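You operate a simulated robot arm through the tools that you are given. There is no shell and no other tool.

The job below is to be done with a simulated robot arm. You get a single attempt, and the scene is never put back.

TASK
Shim the pan stand until the play display reads 0 mm.
Fine: push the play lever to measure, turn the pan clamp knob back to its loose end, fit one shim in the slot, tighten the knob, measure again.

Only the result counts: the job must be done as asked and must still hold three seconds after the hand-in. Knocking over, shifting, dropping, spilling or breaking anything else fails it.

THE ROBOT
A 7-joint arm with a two-finger gripper, fixed in place. Base frame: the origin is on the floor under the middle of its stand, x ahead of it, y to its left, z up. Readings come in mm, rad, newtons and seconds.
With the tool pointing down near the work surface it reaches from about 380 to 780 mm from the base axis. Its first joint turns from -2.496 to 2.496 rad. Payload 2.45 kg.
The tool frame sits at the grasp point between the pads (the TCP): z along the fingers, y along the line on which they close. The tips reach 26 mm beyond it. The gripper opens to 96 mm; its body begins 69 mm behind the TCP.
Orientation is told as [roll, pitch, yaw] about the base's x, y, z axes, in that order, counted from this pose: with the fingers straight down and closing along the base's y, the tool's x points along the base's -x, its y along +y and its z along -z.

THE INTERFACE
- The arm moves only by the tool nudge_tool. Its argument "commands" is a list of rows, each a list of 7 numbers: the turn, a rotation vector about the tool's x, y, z in units of 6 degrees (1.0 is 6 degrees), then the shift along the tool's x, y, z in units of 40 mm (1.0 is 40 mm), then the gripper command, from -1 (shut) to 1 (fully open), values between in proportion. In form: [[wx, wy, wz, x, y, z, hand], ...]. A call has 1 to 20 rows; each row shifts and turns the commanded pose from where the row before left it, along the tool's axes as they then stand. A call with a number of a shift or a turn outside -1 to 1 is refused whole. Each row takes 0.2 s and may step no farther than 50 mm and 0.15 rad from the row before; otherwise, or with a gripper value out of range, the whole call is refused. Where a pose cannot be reached the arm comes as near as it can. A force on the tool above 40 N (or 10 N above the force at the start of the call, whichever is more), or a blocked arm, ends the call early, and 0.2 s more pass. Each finger travels about 50 mm/s and halts on what it meets, pressing with about 26 N; the grip force reading is that of the motor and also rises with nothing between the fingers. The clock runs only during rows and for 0.2 s after the last one: add rows that do not move to give the fingers time. It gives the time, the measured TCP pose, the force on the tool (base axes), the opening and the grip force at its end, in the units of the frame above (readings bear some noise), with the torque about the TCP (base axes, N m) and any sound that the robot's microphone picked up.
- Cameras (640 x 400 px; columns grow to the right, rows downward): "scene" is fixed at [56.2, -664.7, 1354.2]; the picture's right is [0.53, -0.85, 0.00], its down [-0.53, -0.33, -0.78] and it looks along [0.66, 0.42, -0.62] (base axes); focal length 343 px, centre (320, 200). "wrist" rides on the gripper at [82, 3, -98] in the tool frame; the picture's right is [-0.04, 1.00, 0.00], its down [-0.73, -0.03, -0.68] and it looks along [-0.68, -0.03, 0.73] (tool axes); focal length 256 px, centre (320, 200). There is no depth. A picture from a camera that has moved, and an enlarged one, comes with that camera's place and axes in the base frame and with its lens. The place of the scene camera against the robot may be out by one fixed shift of up to 25 mm in any direction.
- camera(camera): a new picture of that camera. No time passes.
- lift_body(by): slides the trunk up (or, below 0, down) by that many mm; the arm rides with it, the base frame stays. It gives what a move gives, with no picture.
- close_up(camera, box): a new picture of the part [left, top, right, bottom] of that camera's present view, enlarged. No time passes.
- hand_in(): hands the job in; it is judged then, once.

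Places have to be worked out from the pictures, the camera data and where the tool is seen. Open the gripper and draw the arm clear of the work before you hand the job in, unless the task says otherwise.

The tools are called as name(argument=value, ...) on one line, values as JSON. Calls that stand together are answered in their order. nudge_tool: Moves the arm, as the interface text tells. Its arguments: {"type":"object","properties":{"commands":{"type":"array","items":{"type":"array","items":{"type":"number"}}}},"required":["commands"]} The other tools are called the same way: lift_body (by) moves the trunk up or down; camera (camera) takes a picture; close_up (camera, box) takes an enlarged picture of a part of a camera's view; hand_in () hands the job in.

At the start:

```text
t: 0.0
eef_pos: [454.6, -197.8, 1089.6]
tcp_rot: [-0.001, 0.0, -0.002]
ft_force: [0.3, -0.2, 0.3]
wrist_torque: [0.01, 0.0, -0.02]
gripper_width: 96.1
grip_force: 0.2
trunk travel left (down, up): [-575.0, 65.0]
```

scene: 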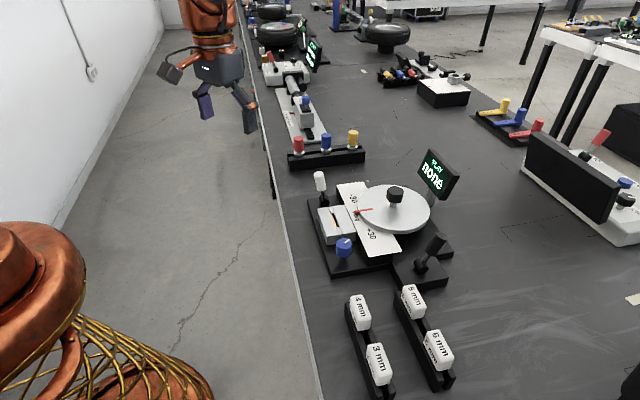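
wrist: 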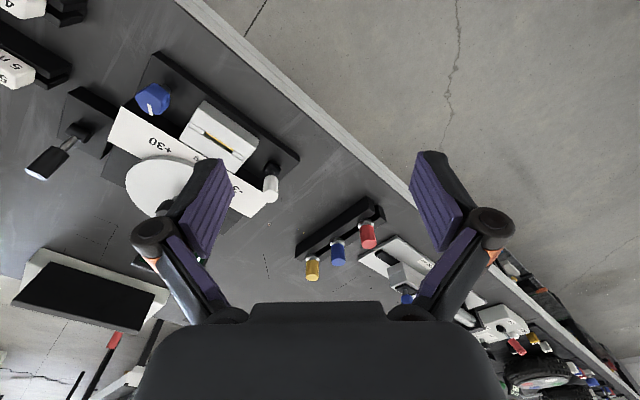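

I'll start by enlarging the area around the pan stand in the scene view and the wrist view, to identify the lever, knob, slot and shims.

close_up(camera="scene", box=[290, 140, 480, 290])

close_up(camera="scene", box=[320, 260, 480, 400])

close_up(camera="wrist", box=[0, 0, 320, 300])

```text
2.67 times, centred on (385, 215) of scene
camera zoom: at [56.2, -664.7, 1354.2], right [0.53, -0.85, 0.0], down [-0.53, -0.33, -0.78], along [0.66, 0.42, -0.62], focal length 914 px, centre (147, 160)
```

zoom: 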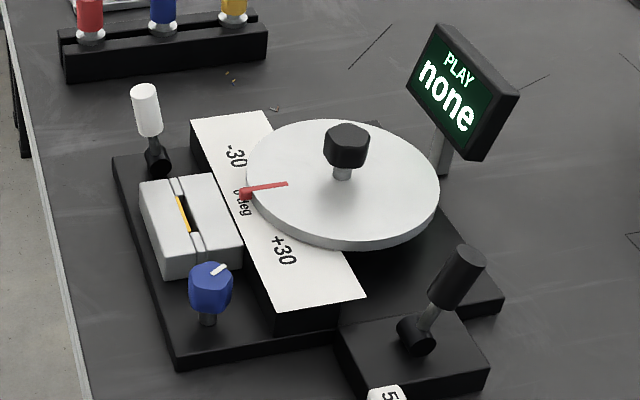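

```text
2.86 times, centred on (400, 330) of scene
camera zoom: at [56.2, -664.7, 1354.2], right [0.53, -0.85, 0.0], down [-0.53, -0.33, -0.78], along [0.66, 0.42, -0.62], focal length 979 px, centre (91, -171)
```

zoom: 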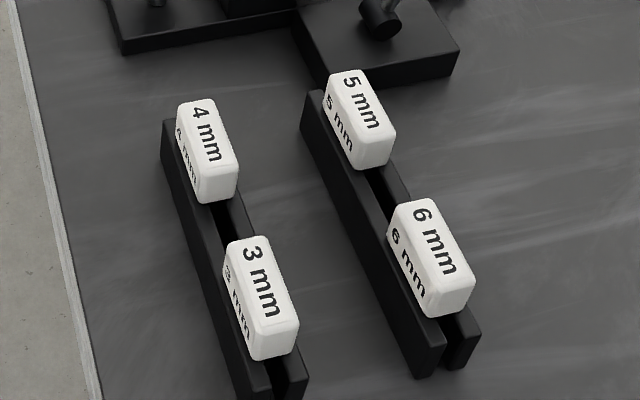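

```text
1.33 times, centred on (160, 150) of wrist
camera zoom: at [372.9, -194.5, 1187.4], right [0.04, 1.0, 0.0], down [0.73, -0.03, 0.68], along [0.68, -0.03, -0.73], focal length 341 px, centre (533, 267)
```

zoom: 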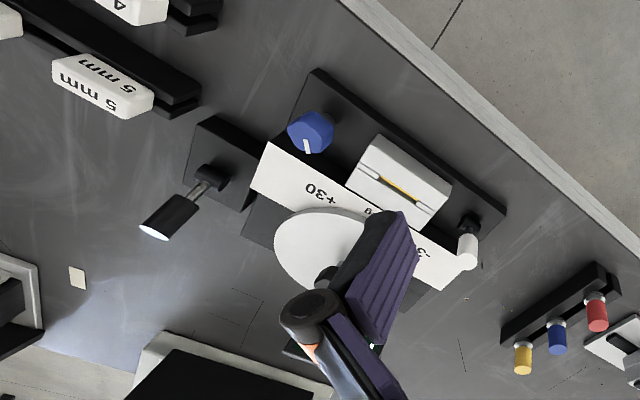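

The blue knob triangulates to about (505, -437, 828), the slot block to about (575, -361) and the white lever to about (653, -292). I'll move the hand to a viewpoint over the stand to look closer, staying well above everything.

nudge_tool(commands=[[0, 0, 0, 0.19, -0.84, 0.45, 1], [0, 0, 0, 0.19, -0.84, 0.45, 1], [0, 0, 0, 0.19, -0.84, 0.45, 1], [0, 0, 0, 0.19, -0.84, 0.45, 1], [0, 0, 0, 0.19, -0.84, 0.45, 1], [0, 0, 0, 0.19, -0.84, 0.45, 1]])

camera(camera="wrist")

camera(camera="scene")

```text
t: 1.4
eef_pos: [407.0, -401.1, 980.1]
tcp_rot: [0.0, 0.0, 0.0]
ft_force: [-1.3, -0.2, 0.1]
wrist_torque: [-0.05, -0.01, 0.03]
gripper_width: 95.9
grip_force: 0.0
trunk travel left (down, up): [-575.0, 65.0]
```

```text
taken
camera wrist: at [325.4, -398.5, 1079.1], right [0.04, 1.0, 0.0], down [0.73, -0.03, 0.68], along [0.68, -0.03, -0.73], focal length 256 px, centre (320, 200)
```

wrist: 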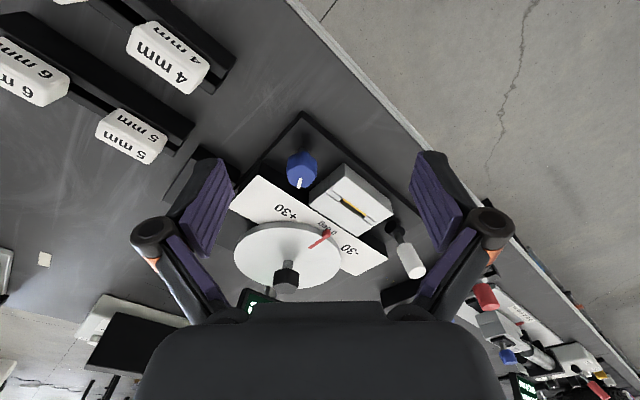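

```text
taken
```

scene: 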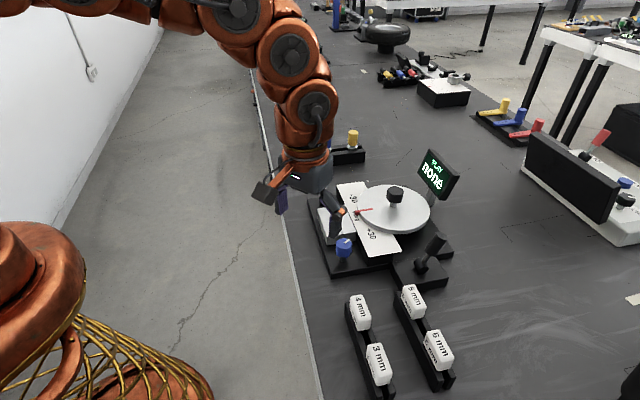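

Now a detailed look at the knob, slot and levers from the wrist camera.

close_up(camera="wrist", box=[220, 90, 440, 310])

close_up(camera="wrist", box=[0, 0, 240, 190])

close_up(camera="scene", box=[300, 220, 420, 300])

```text
1.82 times, centred on (330, 200) of wrist
camera zoom: at [325.4, -398.5, 1079.1], right [0.04, 1.0, 0.0], down [0.73, -0.03, 0.68], along [0.68, -0.03, -0.73], focal length 465 px, centre (302, 200)
```

zoom: 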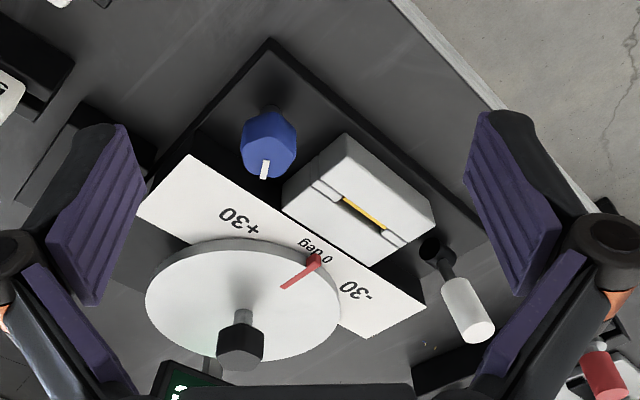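

```text
2.11 times, centred on (120, 95) of wrist
camera zoom: at [325.4, -398.5, 1079.1], right [0.04, 1.0, 0.0], down [0.73, -0.03, 0.68], along [0.68, -0.03, -0.73], focal length 539 px, centre (741, 421)
```

zoom: 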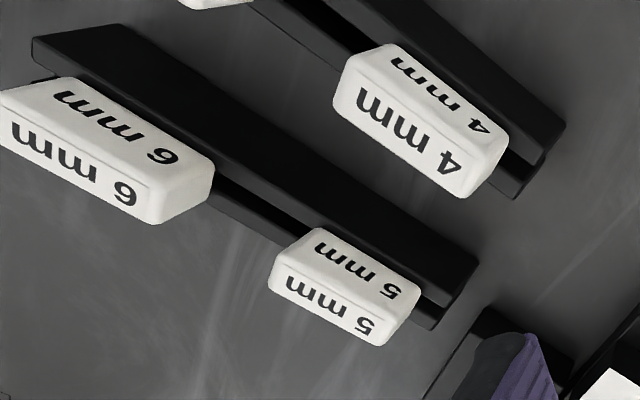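

```text
5.00 times, centred on (360, 260) of scene
camera zoom: at [56.2, -664.7, 1354.2], right [0.53, -0.85, 0.0], down [-0.53, -0.33, -0.78], along [0.66, 0.42, -0.62], focal length 1713 px, centre (120, -100)
```

zoom: 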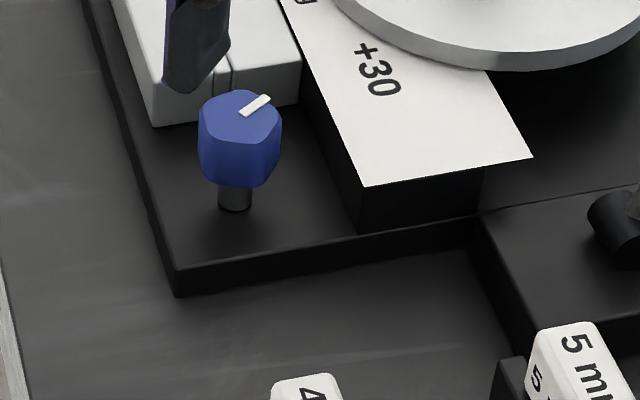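

The shims have white heads and sit blade-down in racks. There are two levers, a white one and a black one, so I'll move the hand towards -y to view the black lever and the shim racks before deciding which is the play lever.

nudge_tool(commands=[[0, 0, 0, -0.13, -0.88, 0, 1], [0, 0, 0, -0.13, -0.88, 0, 1], [0, 0, 0, -0.13, -0.88, 0, 1], [0, 0, 0, -0.13, -0.88, 0, 1], [0, 0, 0, -0.13, -0.88, 0, 1]])

camera(camera="wrist")

camera(camera="scene")

```text
t: 2.6
eef_pos: [434.9, -573.2, 980.8]
tcp_rot: [0.002, 0.002, 0.001]
ft_force: [-0.6, 0.5, 0.7]
wrist_torque: [-0.05, -0.01, -0.01]
gripper_width: 95.9
grip_force: 0.0
trunk travel left (down, up): [-575.0, 65.0]
```

```text
taken
camera wrist: at [353.7, -571.1, 1078.8], right [0.04, 1.0, 0.0], down [0.73, -0.03, 0.68], along [0.68, -0.02, -0.73], focal length 256 px, centre (320, 200)
```

wrist: 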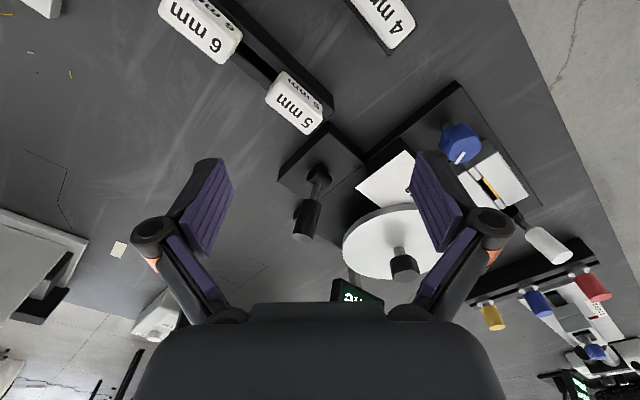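

```text
taken
```

scene: 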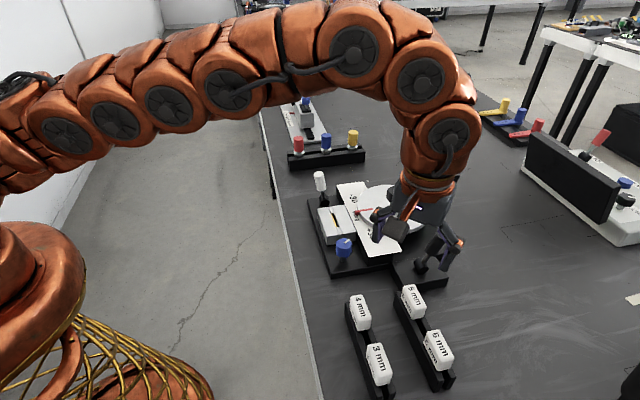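

close_up(camera="wrist", box=[230, 80, 430, 280])

close_up(camera="wrist", box=[400, 80, 640, 400])

close_up(camera="wrist", box=[150, 0, 430, 150])

```text
2.00 times, centred on (330, 180) of wrist
camera zoom: at [353.7, -571.1, 1078.8], right [0.04, 1.0, 0.0], down [0.73, -0.03, 0.68], along [0.68, -0.02, -0.73], focal length 512 px, centre (300, 240)
```

zoom: 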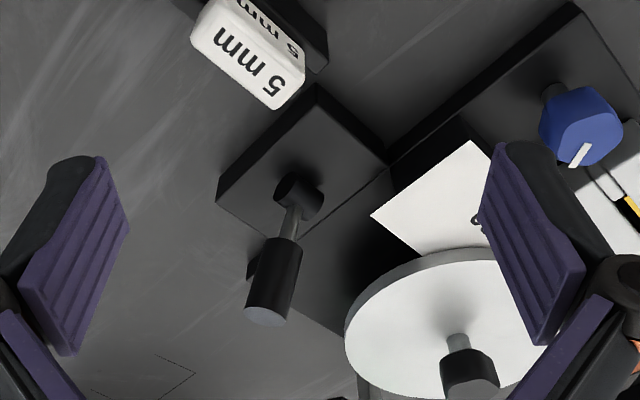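

```text
1.25 times, centred on (520, 240) of wrist
camera zoom: at [353.7, -571.1, 1078.8], right [0.04, 1.0, 0.0], down [0.73, -0.03, 0.68], along [0.68, -0.02, -0.73], focal length 320 px, centre (70, 150)
```

zoom: 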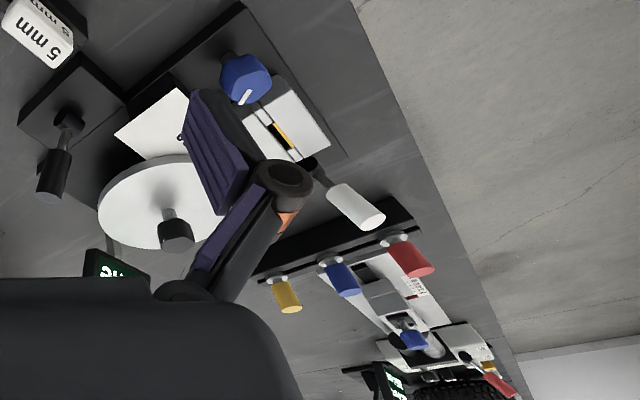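

```text
2.29 times, centred on (290, 75) of wrist
camera zoom: at [353.7, -571.1, 1078.8], right [0.04, 1.0, 0.0], down [0.73, -0.03, 0.68], along [0.68, -0.02, -0.73], focal length 585 px, centre (389, 486)
```

zoom: 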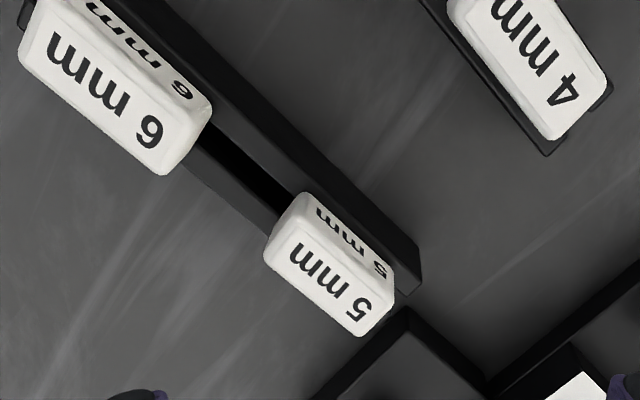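

The white lever base is at about (637, -294, 814) with its tip near (638, -277, 889), and the black lever is at about (565, -577, 805). I'll enlarge the background stations for hints about what each type of lever does, and look at both levers again.

close_up(camera="scene", box=[250, 0, 370, 170])

close_up(camera="scene", box=[500, 80, 640, 250])

close_up(camera="wrist", box=[460, 160, 640, 400])

```text
2.35 times, centred on (310, 85) of scene
camera zoom: at [56.2, -664.7, 1354.2], right [0.53, -0.85, 0.0], down [-0.53, -0.33, -0.78], along [0.66, 0.42, -0.62], focal length 806 px, centre (344, 471)
```

zoom: 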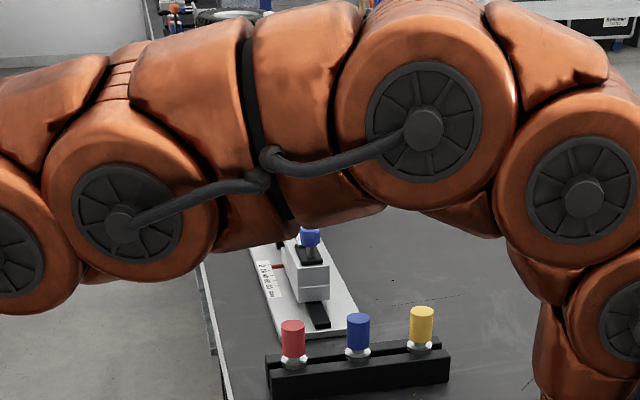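

```text
2.35 times, centred on (570, 165) of scene
camera zoom: at [56.2, -664.7, 1354.2], right [0.53, -0.85, 0.0], down [-0.53, -0.33, -0.78], along [0.66, 0.42, -0.62], focal length 806 px, centre (-268, 282)
```

zoom: 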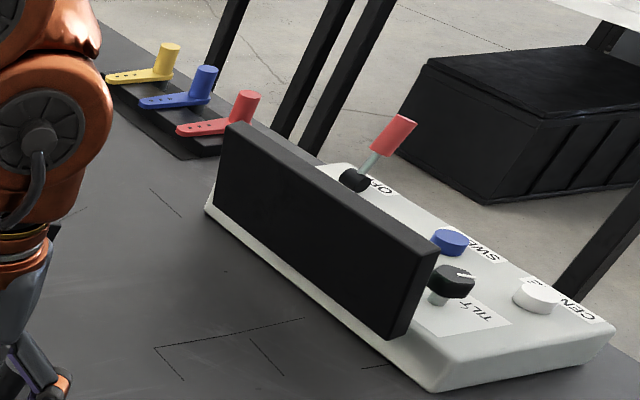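

```text
1.67 times, centred on (550, 280) of wrist
camera zoom: at [353.7, -571.1, 1078.8], right [0.04, 1.0, 0.0], down [0.73, -0.03, 0.68], along [0.68, -0.02, -0.73], focal length 427 px, centre (-63, 67)
```

zoom: 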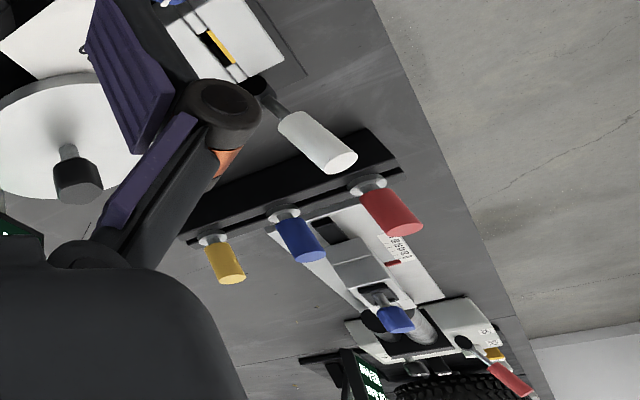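

Blue knob, slot and white lever all lie on one line on the stand, while the black lever sits on a separate plate, so the white lever is most likely the play lever. I'll move in for a close look at its hinge.

nudge_tool(commands=[[0, 0, 0, -0.3, 0.875, 0, 1], [0, 0, 0, -0.3, 0.875, 0, 1], [0, 0, 0, -0.3, 0.875, 0, 1], [0, 0, 0, -0.3, 0.875, 0, 1], [0, 0, 0, -0.3, 0.875, 0, 1], [0, 0, 0, -0.3, 0.875, 0, 1], [0, 0, 0, -0.3, 0.875, 0, 1], [0, 0, 0, -0.3, 0.875, 0, 1], [0, 0, 0, 0, 0, 0.6, 1], [0, 0, 0, 0, 0, 0.6, 1], [0, 0, 0, 0, 0, 0.6, 1]])

camera(camera="wrist")

close_up(camera="wrist", box=[200, 60, 460, 310])

camera(camera="scene")

```text
t: 5.0
eef_pos: [530.0, -296.4, 907.5]
tcp_rot: [0.0, -0.002, 0.0]
ft_force: [-0.4, 0.2, 0.1]
wrist_torque: [-0.03, -0.02, -0.01]
gripper_width: 95.6
grip_force: 0.1
trunk travel left (down, up): [-575.0, 65.0]
```

```text
taken
camera wrist: at [448.3, -293.0, 1005.9], right [0.04, 1.0, 0.0], down [0.73, -0.03, 0.68], along [0.68, -0.03, -0.73], focal length 256 px, centre (320, 200)
```

wrist: 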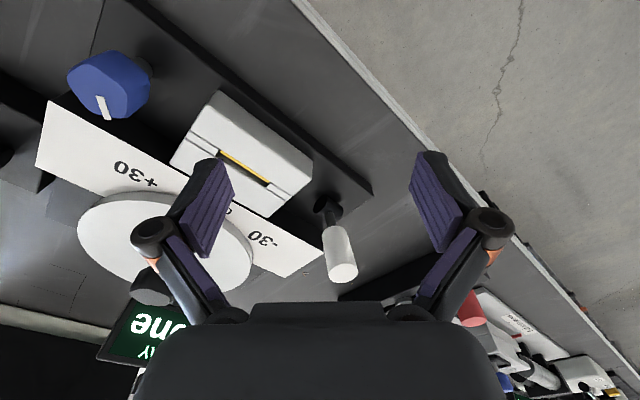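

```text
1.60 times, centred on (330, 185) of wrist
camera zoom: at [448.3, -293.0, 1005.9], right [0.04, 1.0, 0.0], down [0.73, -0.03, 0.68], along [0.68, -0.03, -0.73], focal length 410 px, centre (304, 224)
```

zoom: 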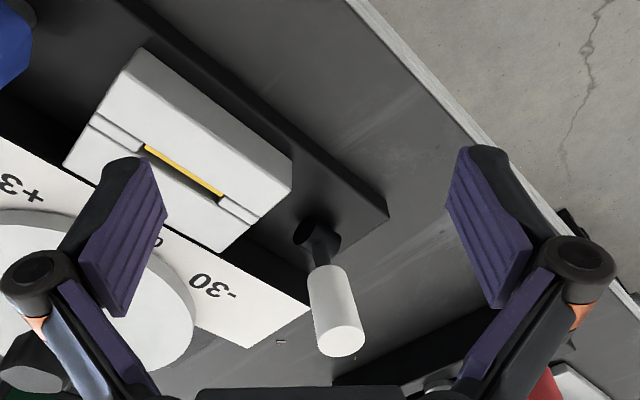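

```text
taken
```

scene: 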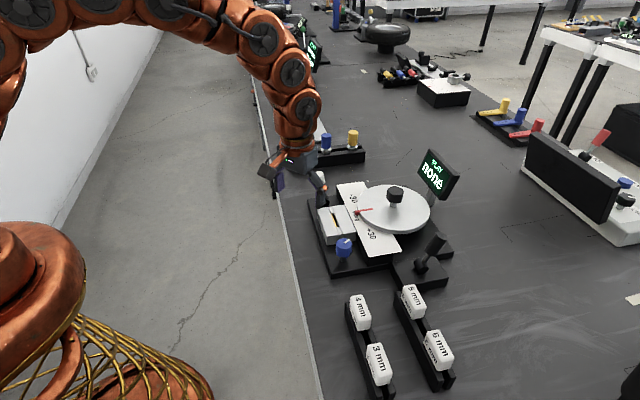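

Zooming further on the hinge of the white lever to determine its swing direction.

close_up(camera="wrist", box=[290, 170, 380, 300])

close_up(camera="scene", box=[300, 160, 350, 220])

close_up(camera="scene", box=[400, 220, 460, 290])

close_up(camera="wrist", box=[150, 80, 330, 220])

```text
3.08 times, centred on (335, 235) of wrist
camera zoom: at [448.3, -293.0, 1005.9], right [0.04, 1.0, 0.0], down [0.73, -0.03, 0.68], along [0.68, -0.03, -0.73], focal length 788 px, centre (274, 92)
```

zoom: 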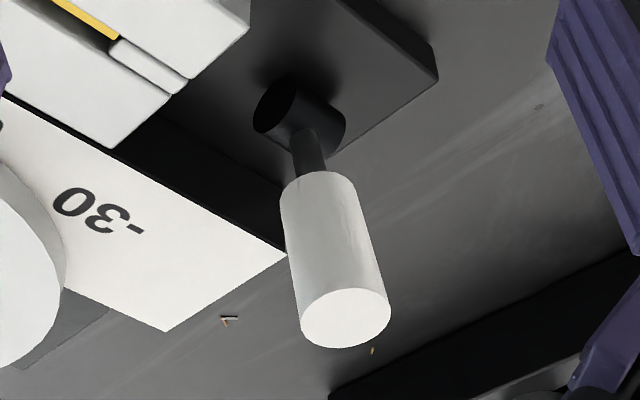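

```text
6.67 times, centred on (325, 190) of scene
camera zoom: at [56.2, -664.7, 1354.2], right [0.53, -0.85, 0.0], down [-0.53, -0.33, -0.78], along [0.66, 0.42, -0.62], focal length 2284 px, centre (287, 267)
```

zoom: 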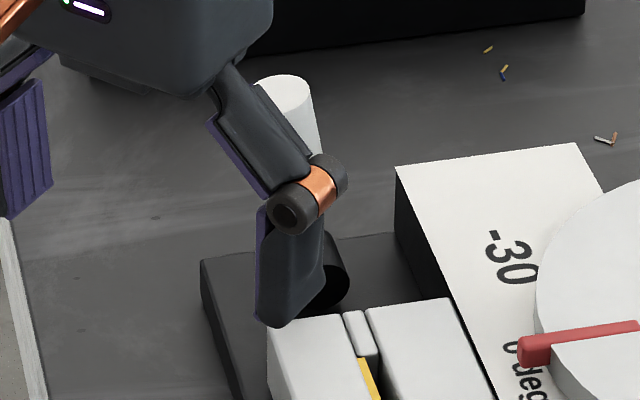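

```text
5.71 times, centred on (430, 255) of scene
camera zoom: at [56.2, -664.7, 1354.2], right [0.53, -0.85, 0.0], down [-0.53, -0.33, -0.78], along [0.66, 0.42, -0.62], focal length 1958 px, centre (-309, -114)
```

zoom: 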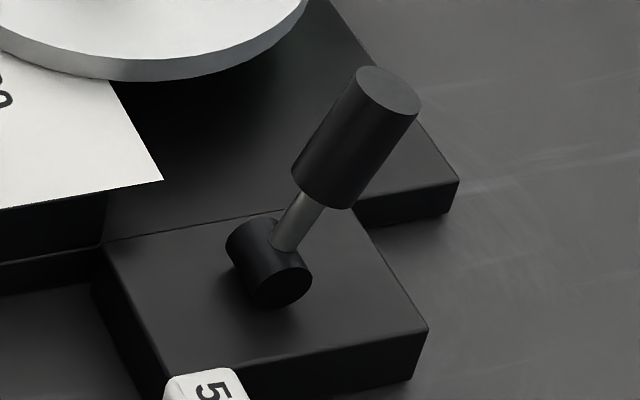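

```text
2.86 times, centred on (240, 150) of wrist
camera zoom: at [448.3, -293.0, 1005.9], right [0.04, 1.0, 0.0], down [0.73, -0.03, 0.68], along [0.68, -0.03, -0.73], focal length 731 px, centre (549, 343)
```

zoom: 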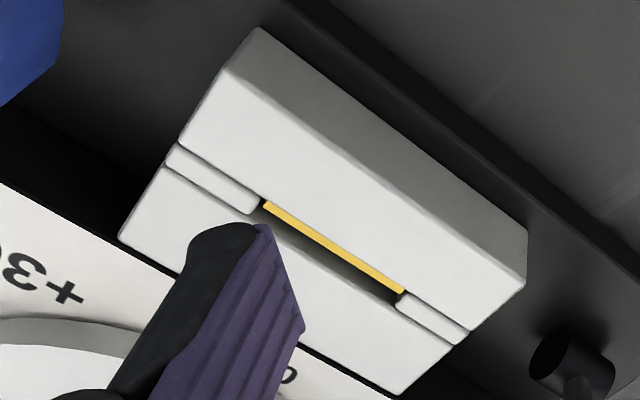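

The hinge axis runs along the stand's slot direction u ≈ (0.71, 0.71), so the lever swings across the slot. I'll rotate the tool to yaw 45° so its axes match the stand, close the fingers, and check the view.

nudge_tool(commands=[[0, 0, -0.9375, 0, 0, -0.25, 1], [0, 0, -0.9375, 0, 0, 0, 0.5], [0, 0, -0.9375, 0, 0, 0, 0], [0, 0, -0.9375, 0, 0, 0, -0.5], [0, 0, -0.9375, 0, 0, 0, -1], [0, 0, -0.9375, 0, 0, 0, -1], [0, 0, -0.9375, 0, 0, 0, -1], [0, 0, -0.9375, 0, 0, 0, -1], [0, 0, 0, 0, 0, 0, -1]])

camera(camera="wrist")

camera(camera="scene")

```text
t: 7.0
eef_pos: [529.6, -294.9, 918.9]
tcp_rot: [0.0, 0.0, 0.786]
ft_force: [-1.0, -1.2, 0.4]
wrist_torque: [0.0, -0.01, 0.03]
gripper_width: 0.2
grip_force: 26.2
trunk travel left (down, up): [-575.0, 65.0]
```

```text
taken
camera wrist: at [470.2, -350.6, 1017.3], right [-0.68, 0.73, 0.0], down [0.54, 0.5, 0.68], along [0.5, 0.46, -0.73], focal length 256 px, centre (320, 200)
```

wrist: 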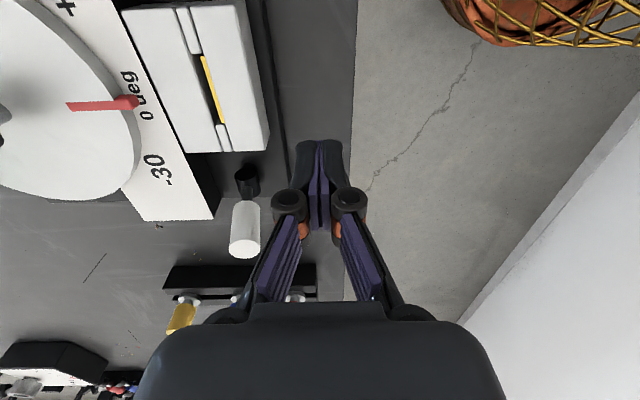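

```text
taken
```

scene: 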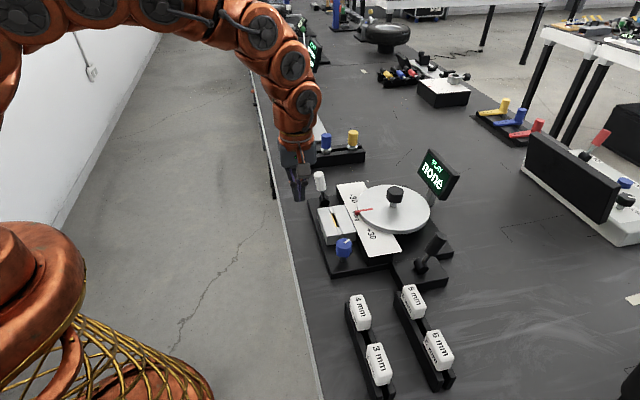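

The pose reads yaw 0.786 as wanted, and the lever base and tip re-triangulate to about (635, -298, 814) and (630, -284, 897), leaning slightly toward the table edge. I'll place the closed fingers on the edge side of the lever with tips at about z 859.

nudge_tool(commands=[[0, 0, 0, -0.62, -0.145, 0, -1], [0, 0, 0, -0.62, -0.145, 0, -1], [0, 0, 0, -0.62, -0.145, 0, -1], [0, 0, 0, 0, 0, 0.42, -1], [0, 0, 0, 0, 0, 0.42, -1], [0, 0, 0, 0, 0, 0, -1]])

camera(camera="wrist")

close_up(camera="scene", box=[260, 130, 480, 290])

```text
t: 8.4
eef_pos: [596.5, -252.9, 885.9]
tcp_rot: [0.0, 0.001, 0.787]
ft_force: [-1.1, -0.3, -0.4]
wrist_torque: [0.04, 0.02, -0.03]
gripper_width: 0.2
grip_force: 25.3
trunk travel left (down, up): [-575.0, 65.0]
```

```text
taken
camera wrist: at [536.8, -308.9, 984.2], right [-0.68, 0.74, 0.0], down [0.54, 0.5, 0.68], along [0.5, 0.46, -0.73], focal length 256 px, centre (320, 200)
```

wrist: 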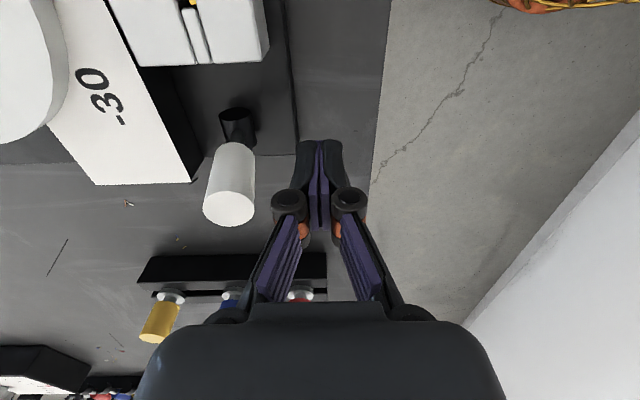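

```text
2.50 times, centred on (370, 210) of scene
camera zoom: at [56.2, -664.7, 1354.2], right [0.53, -0.85, 0.0], down [-0.53, -0.33, -0.78], along [0.66, 0.42, -0.62], focal length 857 px, centre (195, 175)
```

zoom: 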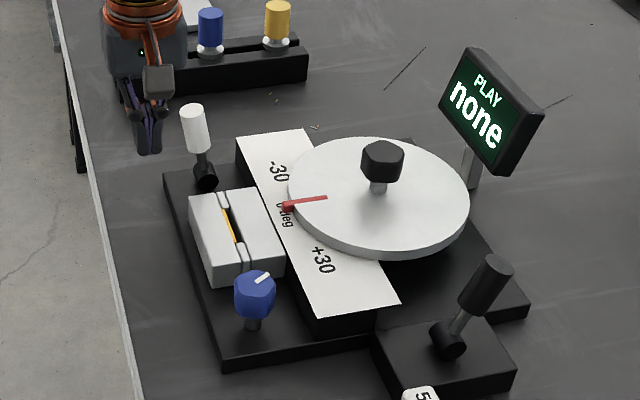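

The lever tip triangulates to (637, -281, 890), about 49 mm from the fingers across the slot direction. I'll line up along u and push gently in small steps, watching the force and display.

nudge_tool(commands=[[0, 0, 0, -0.225, -0.2, 0, -1], [0, 0, 0, 0, -0.25, 0, -1], [0, 0, 0, 0, -0.2, 0, -1], [0, 0, 0, 0, -0.2, 0, -1], [0, 0, 0, 0, 0, 0, -1]])

camera(camera="wrist")

close_up(camera="scene", box=[260, 130, 480, 290])

```text
t: 9.6
eef_pos: [626.5, -269.8, 888.6]
tcp_rot: [-0.001, 0.001, 0.785]
ft_force: [-0.7, 1.2, -0.1]
wrist_torque: [-0.02, -0.02, 0.02]
gripper_width: 0.0
grip_force: 26.4
trunk travel left (down, up): [-575.0, 65.0]
```

```text
taken
camera wrist: at [566.5, -327.1, 984.6], right [-0.68, 0.74, 0.0], down [0.54, 0.5, 0.68], along [0.5, 0.46, -0.73], focal length 256 px, centre (320, 200)
```

wrist: 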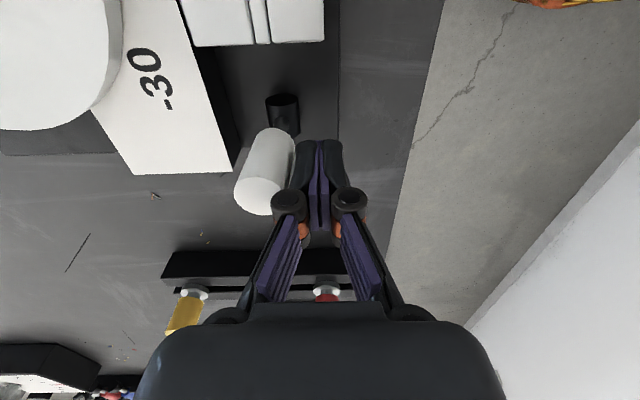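

```text
2.50 times, centred on (370, 210) of scene
camera zoom: at [56.2, -664.7, 1354.2], right [0.53, -0.85, 0.0], down [-0.53, -0.33, -0.78], along [0.66, 0.42, -0.62], focal length 857 px, centre (195, 175)
```

zoom: 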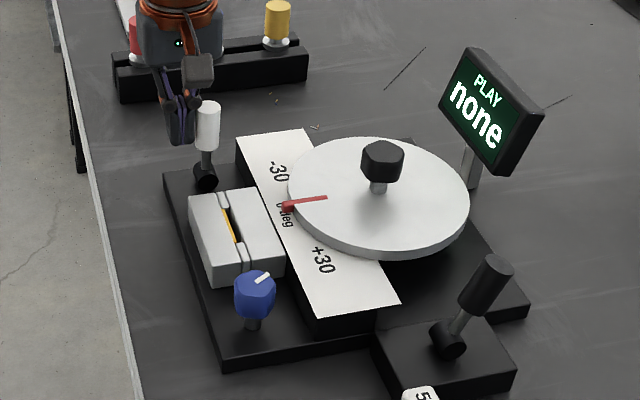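

The lever moves easily in this direction with almost no force, so the swing direction is right. The display still reads "none", so I'll keep pushing.

nudge_tool(commands=[[0, 0, 0, 0, -0.2, 0, -1], [0, 0, 0, 0, -0.2, 0, -1], [0, 0, 0, 0, -0.2, 0, -1], [0, 0, 0, 0, 0, 0, -1]])

camera(camera="wrist")

close_up(camera="scene", box=[260, 130, 480, 290])

```text
t: 10.3
eef_pos: [634.6, -280.4, 886.5]
tcp_rot: [0.016, 0.003, 0.786]
ft_force: [-18.5, 14.4, 15.1]
wrist_torque: [0.1, 0.26, -0.06]
gripper_width: 0.0
grip_force: 26.2
trunk travel left (down, up): [-575.0, 65.0]
stopped in row 3: the force on the tool passed its limit at 49 N (the readings are from after the stop); the commanded pose is now the measured one
```

```text
taken
camera wrist: at [576.3, -337.2, 984.0], right [-0.68, 0.73, 0.02], down [0.55, 0.49, 0.68], along [0.49, 0.47, -0.74], focal length 256 px, centre (320, 200)
```

wrist: 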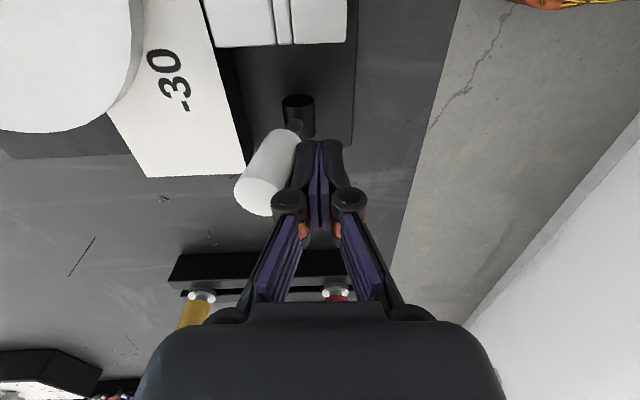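

```text
2.50 times, centred on (370, 210) of scene
camera zoom: at [56.2, -664.7, 1354.2], right [0.53, -0.85, 0.0], down [-0.53, -0.33, -0.78], along [0.66, 0.42, -0.62], focal length 857 px, centre (195, 175)
```

zoom: 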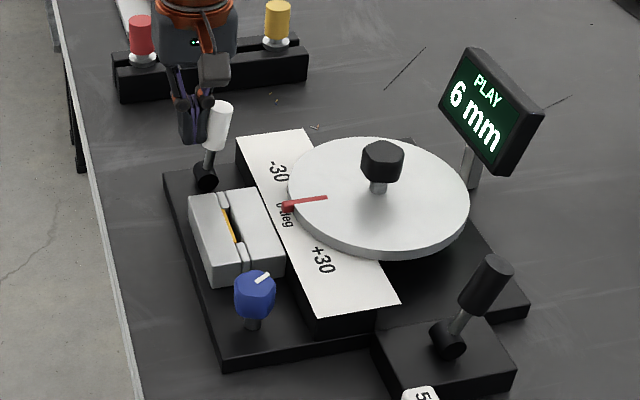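

The display now reads 6 mm. I'll back off the lever and confirm the reading up close.

nudge_tool(commands=[[0, 0, 0, 0, 0.25, 0, -1], [0, 0, 0, 0, 0.5, 0, -1], [0, 0, 0, 0, 0.5, -0.3, -1], [0, 0, 0, 0, 0, -0.8, -1], [0, 0, 0, 0, 0, 0, -1]])

close_up(camera="scene", box=[260, 130, 480, 290])

close_up(camera="scene", box=[410, 140, 470, 200])

```text
t: 11.5
eef_pos: [602.4, -247.5, 930.5]
tcp_rot: [0.013, 0.001, 0.786]
ft_force: [-0.2, -0.1, 0.5]
wrist_torque: [-0.03, 0.0, -0.04]
gripper_width: 0.0
grip_force: 25.9
trunk travel left (down, up): [-575.0, 65.0]
```

```text
2.50 times, centred on (370, 210) of scene
camera zoom: at [56.2, -664.7, 1354.2], right [0.53, -0.85, 0.0], down [-0.53, -0.33, -0.78], along [0.66, 0.42, -0.62], focal length 857 px, centre (195, 175)
```

zoom: 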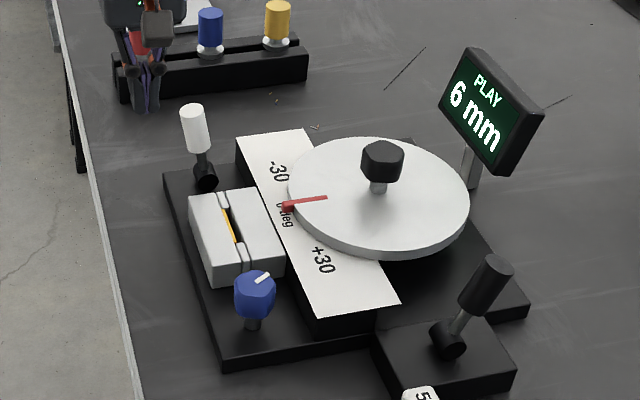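

```text
6.67 times, centred on (440, 170) of scene
camera zoom: at [56.2, -664.7, 1354.2], right [0.53, -0.85, 0.0], down [-0.53, -0.33, -0.78], along [0.66, 0.42, -0.62], focal length 2284 px, centre (-480, 400)
```

zoom: 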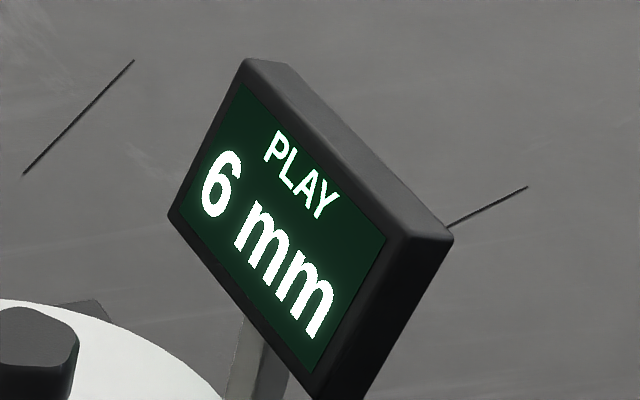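

The reading is clearly 6 mm and the lever sprang back. Next I move to view the blue clamp knob closely, opening the fingers on the way and correcting the small residual tilt.

nudge_tool(commands=[[0.088, 0.088, 0, 0.5, -0.1925, 0, -1], [0, 0, 0, 0.95, -0.1925, 0, 0], [0, 0, 0, 0.95, -0.1925, 0, 1], [0, 0, 0, 0.95, -0.1925, 0, 1], [0, 0, 0, 0.95, -0.1925, 0, 1], [0, 0, 0, 0.95, -0.1925, 0, 1], [0, 0, 0, 0.95, -0.1925, 0, 1], [0, 0, 0, 0.95, -0.1925, 0, 1], [0, 0, 0, 0, 0, 0, 1]])

camera(camera="wrist")

close_up(camera="wrist", box=[200, 40, 440, 290])

camera(camera="scene")

```text
t: 13.5
eef_pos: [445.2, -495.3, 931.4]
tcp_rot: [0.005, 0.008, 0.785]
ft_force: [0.8, -0.5, -0.9]
wrist_torque: [0.0, -0.03, 0.01]
gripper_width: 96.1
grip_force: 0.2
trunk travel left (down, up): [-575.0, 65.0]
```

```text
taken
camera wrist: at [385.8, -550.5, 1030.2], right [-0.68, 0.73, 0.0], down [0.55, 0.5, 0.67], along [0.49, 0.46, -0.74], focal length 256 px, centre (320, 200)
```

wrist: 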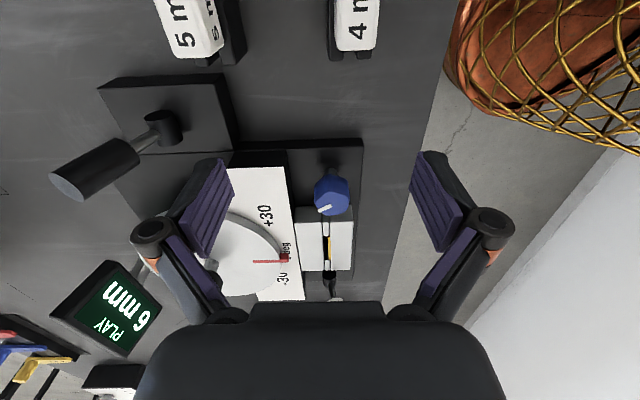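

```text
1.60 times, centred on (320, 165) of wrist
camera zoom: at [385.8, -550.5, 1030.2], right [-0.68, 0.73, 0.0], down [0.55, 0.5, 0.67], along [0.49, 0.46, -0.74], focal length 410 px, centre (320, 256)
```

zoom: 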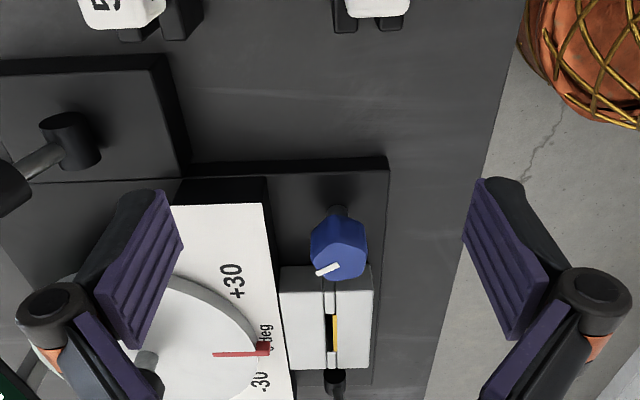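

```text
taken
```

scene: 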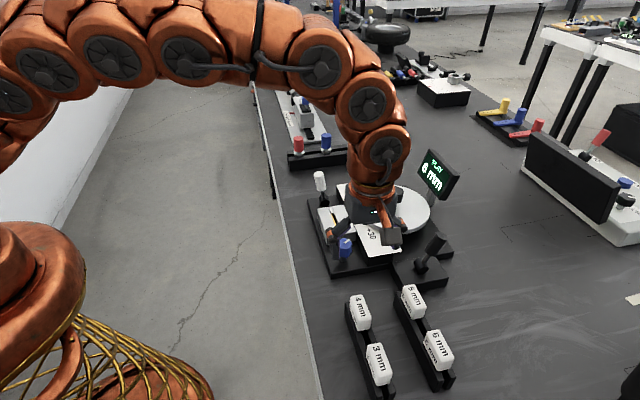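

Zoom in on the blue knob and its pointer mark.

close_up(camera="wrist", box=[285, 155, 375, 300])

close_up(camera="scene", box=[320, 225, 370, 275])

```text
2.76 times, centred on (330, 228) of wrist
camera zoom: at [385.8, -550.5, 1030.2], right [-0.68, 0.73, 0.0], down [0.55, 0.5, 0.67], along [0.49, 0.46, -0.74], focal length 706 px, centre (292, 124)
```

zoom: 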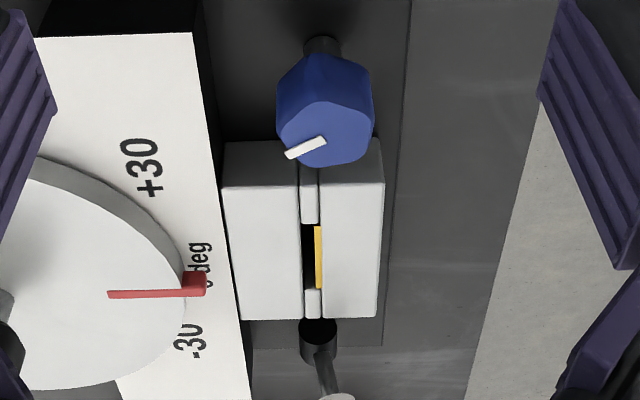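

```text
8.00 times, centred on (345, 250) of scene
camera zoom: at [56.2, -664.7, 1354.2], right [0.53, -0.85, 0.0], down [-0.53, -0.33, -0.78], along [0.66, 0.42, -0.62], focal length 2741 px, centre (120, -200)
```

zoom: 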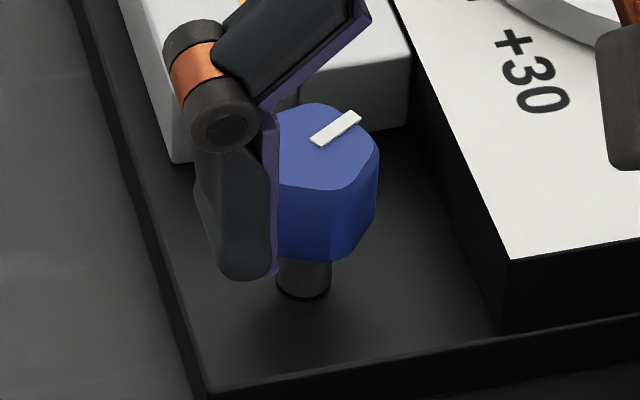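

The knob top appears to be at about (500, -428, 852), with its mark pointing around -17° from base x. I'll move over it and tilt the tool 43° so the wrist camera looks straight down, to measure the knob's flats, the slot, and their exact orientation.

nudge_tool(commands=[[0.048, -0.076, 0, -0.7, 0.07, 0, 1], [0, 0, 0, -0.7, 0.07, 0, 1], [0, 0, 0, -0.7, 0.07, 0, 1], [0, 0.9, 0, 0, 0, 0, 1], [0, 0.9, 0, 0, 0, 0, 1], [0, 0.9, 0, 0, 0, 0, 1], [0, 0.9, 0, 0, 0, 0, 1], [0, 0.9, 0, 0, 0, 0, 1], [0, 0.9, 0, 0, 0, 0, 1], [0, 0.9, 0, 0, 0, 0, 1], [0, 0.9, 0, 0, 0, 0, 1], [0, 0, 0, 0, 0, 0, 1]])

camera(camera="wrist")

close_up(camera="wrist", box=[220, 100, 420, 300])

```text
t: 16.1
eef_pos: [494.5, -427.5, 931.1]
tcp_rot: [-0.003, 0.759, 0.785]
ft_force: [0.6, -0.2, -0.1]
wrist_torque: [-0.01, 0.0, 0.03]
gripper_width: 95.9
grip_force: 0.0
trunk travel left (down, up): [-575.0, 65.0]
```

```text
taken
camera wrist: at [500.1, -420.3, 1058.3], right [-0.69, 0.73, -0.03], down [0.73, 0.69, -0.01], along [0.01, -0.03, -1.0], focal length 256 px, centre (320, 200)
```

wrist: 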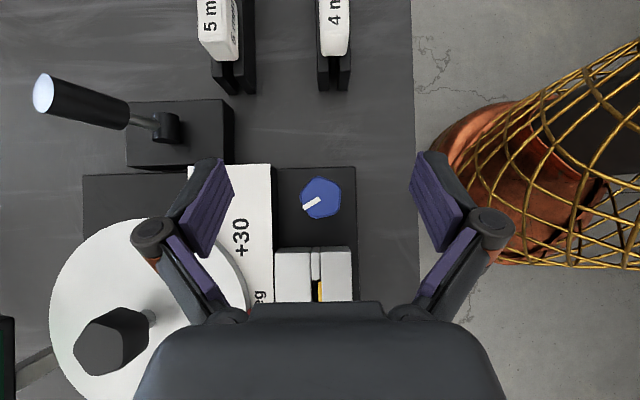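

```text
2.00 times, centred on (320, 200) of wrist
camera zoom: at [500.1, -420.3, 1058.3], right [-0.69, 0.73, -0.03], down [0.73, 0.69, -0.01], along [0.01, -0.03, -1.0], focal length 512 px, centre (320, 200)
```

zoom: 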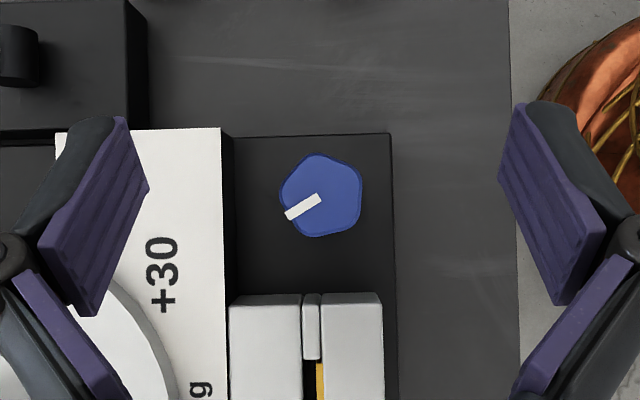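

The top-down view works well. I'll enlarge further to determine the knob's outline and mark direction, and the slot position.

close_up(camera="wrist", box=[290, 165, 350, 225])

close_up(camera="wrist", box=[260, 220, 380, 310])

```text
6.67 times, centred on (320, 195) of wrist
camera zoom: at [500.1, -420.3, 1058.3], right [-0.69, 0.73, -0.03], down [0.73, 0.69, -0.01], along [0.01, -0.03, -1.0], focal length 1707 px, centre (320, 233)
```

zoom: 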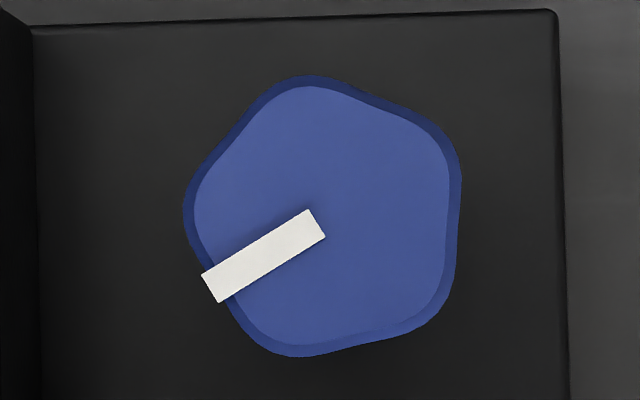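

```text
4.44 times, centred on (320, 265) of wrist
camera zoom: at [500.1, -420.3, 1058.3], right [-0.69, 0.73, -0.03], down [0.73, 0.69, -0.01], along [0.01, -0.03, -1.0], focal length 1138 px, centre (320, -89)
```

zoom: 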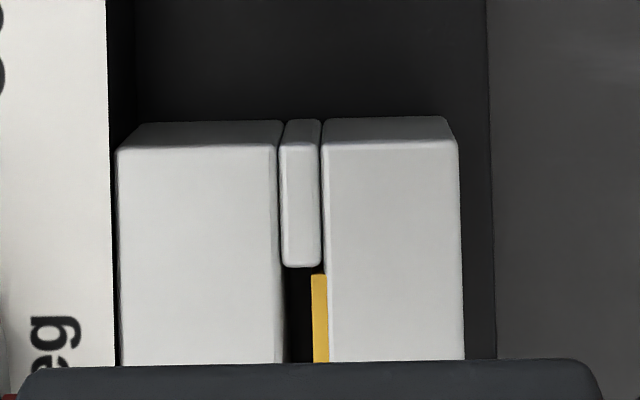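

The knob is a rounded pentagon, about 33 mm across, centred near (500.5, -426.7) with its top at z≈852. Its mark is at about -15° and the stand axis u is at 45°. A flat faces 129°, so yaw 39° suits it. I'll tilt back upright, narrow the fingers to about 50 mm to clear the scale plate, and stop just above the knob to check.

nudge_tool(commands=[[0, -0.9, 0, 0, 0, 0, 1], [0, -0.9, 0, 0, 0, 0, 0.5], [0, -0.9, 0, 0, 0, 0, 0.04], [0, -0.9, 0, 0, 0, 0, 0.04], [0, -0.9, 0, 0, 0, 0, 0.04], [0, -0.9, 0, 0, 0, 0, 0.04], [0, -0.9, 0, 0, 0, 0, 0.04], [0, -0.9, 0, 0, 0, 0, 0.04], [0, 0, 1, -0.12, -0.09, 0, 0.04], [0, 0, 0, 0, 0, 0.55, 0.04], [0, 0, 0, 0, 0, 0.55, 0.04], [0, 0, 0, 0, 0, 0, 0.04]])

camera(camera="wrist")

close_up(camera="scene", box=[290, 160, 470, 290])

```text
t: 18.7
eef_pos: [502.9, -425.9, 886.4]
tcp_rot: [0.0, 0.002, 0.68]
ft_force: [-1.0, -0.3, -0.2]
wrist_torque: [-0.01, 0.0, 0.01]
gripper_width: 49.8
grip_force: 0.1
trunk travel left (down, up): [-575.0, 65.0]
```

```text
taken
camera wrist: at [437.2, -476.0, 984.7], right [-0.6, 0.8, 0.0], down [0.59, 0.44, 0.68], along [0.54, 0.4, -0.74], focal length 256 px, centre (320, 200)
```

wrist: 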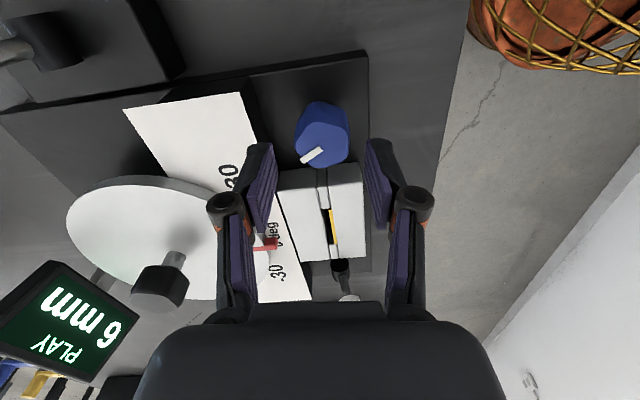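

```text
3.08 times, centred on (380, 225) of scene
camera zoom: at [56.2, -664.7, 1354.2], right [0.53, -0.85, 0.0], down [-0.53, -0.33, -0.78], along [0.66, 0.42, -0.62], focal length 1054 px, centre (135, 123)
```

zoom: 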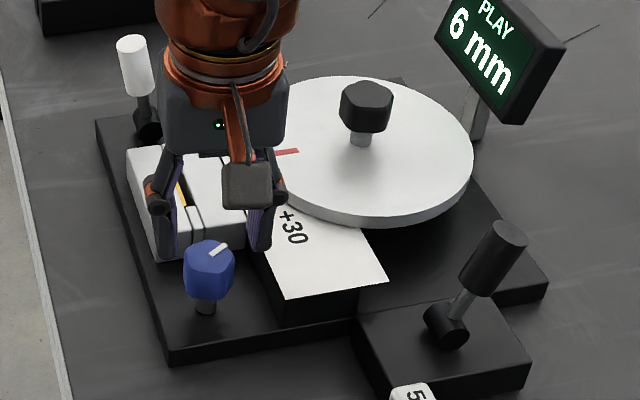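

The knob top sits centred between the fingertips in both views. I'll descend about 47 mm so the pads straddle the knob, then close.

nudge_tool(commands=[[0, 0, 0, 0, 0, 0.4, 0.04], [0, 0, 0, 0, 0, 0.4, 0.04], [0, 0, 0, 0, 0, 0.37, 0.04], [0, 0, 0, 0, 0, 0, -0.3], [0, 0, 0, 0, 0, 0, -1], [0, 0, 0, 0, 0, 0, -1]])

camera(camera="wrist")

close_up(camera="scene", box=[290, 160, 470, 290])

```text
t: 20.1
eef_pos: [500.1, -425.6, 843.1]
tcp_rot: [0.002, 0.003, 0.68]
ft_force: [-19.7, 21.5, 4.8]
wrist_torque: [0.7, 0.53, 0.01]
gripper_width: 35.0
grip_force: 42.1
trunk travel left (down, up): [-575.0, 65.0]
```

```text
taken
camera wrist: at [436.4, -475.2, 940.3], right [-0.6, 0.8, 0.0], down [0.59, 0.44, 0.68], along [0.54, 0.41, -0.74], focal length 256 px, centre (320, 200)
```

wrist: 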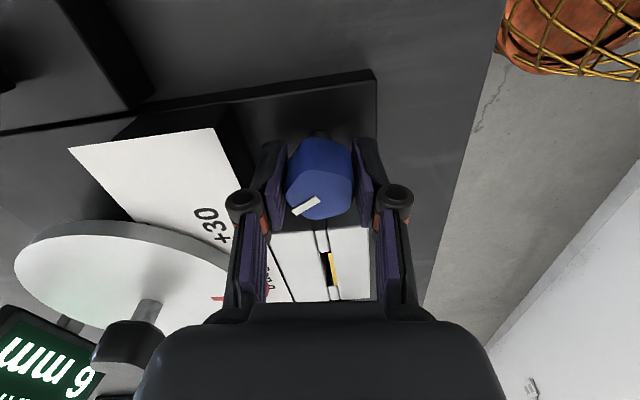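

```text
3.08 times, centred on (380, 225) of scene
camera zoom: at [56.2, -664.7, 1354.2], right [0.53, -0.85, 0.0], down [-0.53, -0.33, -0.78], along [0.66, 0.42, -0.62], focal length 1054 px, centre (135, 123)
```

zoom: 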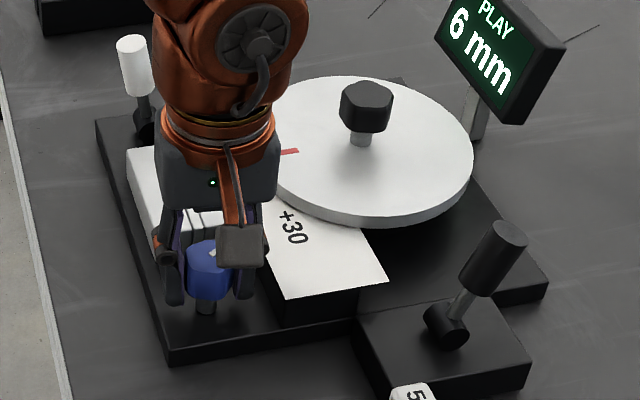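

The fingers have closed to 35 mm, but there's about 29 N of side load toward -v, so the hand is slightly off-centre. I'll shift it a couple of millimetres along tool +y to relieve that before turning.

nudge_tool(commands=[[0, 0, 0, 0, 0.04, 0, -1], [0, 0, 0, 0, 0, 0, -1]])

```text
t: 20.7
eef_pos: [499.9, -425.8, 842.6]
tcp_rot: [0.0, 0.004, 0.68]
ft_force: [-12.0, 15.2, 0.8]
wrist_torque: [0.14, 0.11, 0.03]
gripper_width: 35.0
grip_force: 44.5
trunk travel left (down, up): [-575.0, 65.0]
```

nudge_tool(commands=[[0, 0, 0, 0, 0.04, 0, -1], [0, 0, 0, 0, 0.03, 0, -1], [0, 0, 0, 0, 0, 0, -1]])

```text
t: 21.5
eef_pos: [500.8, -426.1, 841.2]
tcp_rot: [-0.004, 0.005, 0.681]
ft_force: [5.7, -7.5, -0.5]
wrist_torque: [-0.33, -0.36, 0.09]
gripper_width: 34.8
grip_force: 45.2
trunk travel left (down, up): [-575.0, 65.0]
```

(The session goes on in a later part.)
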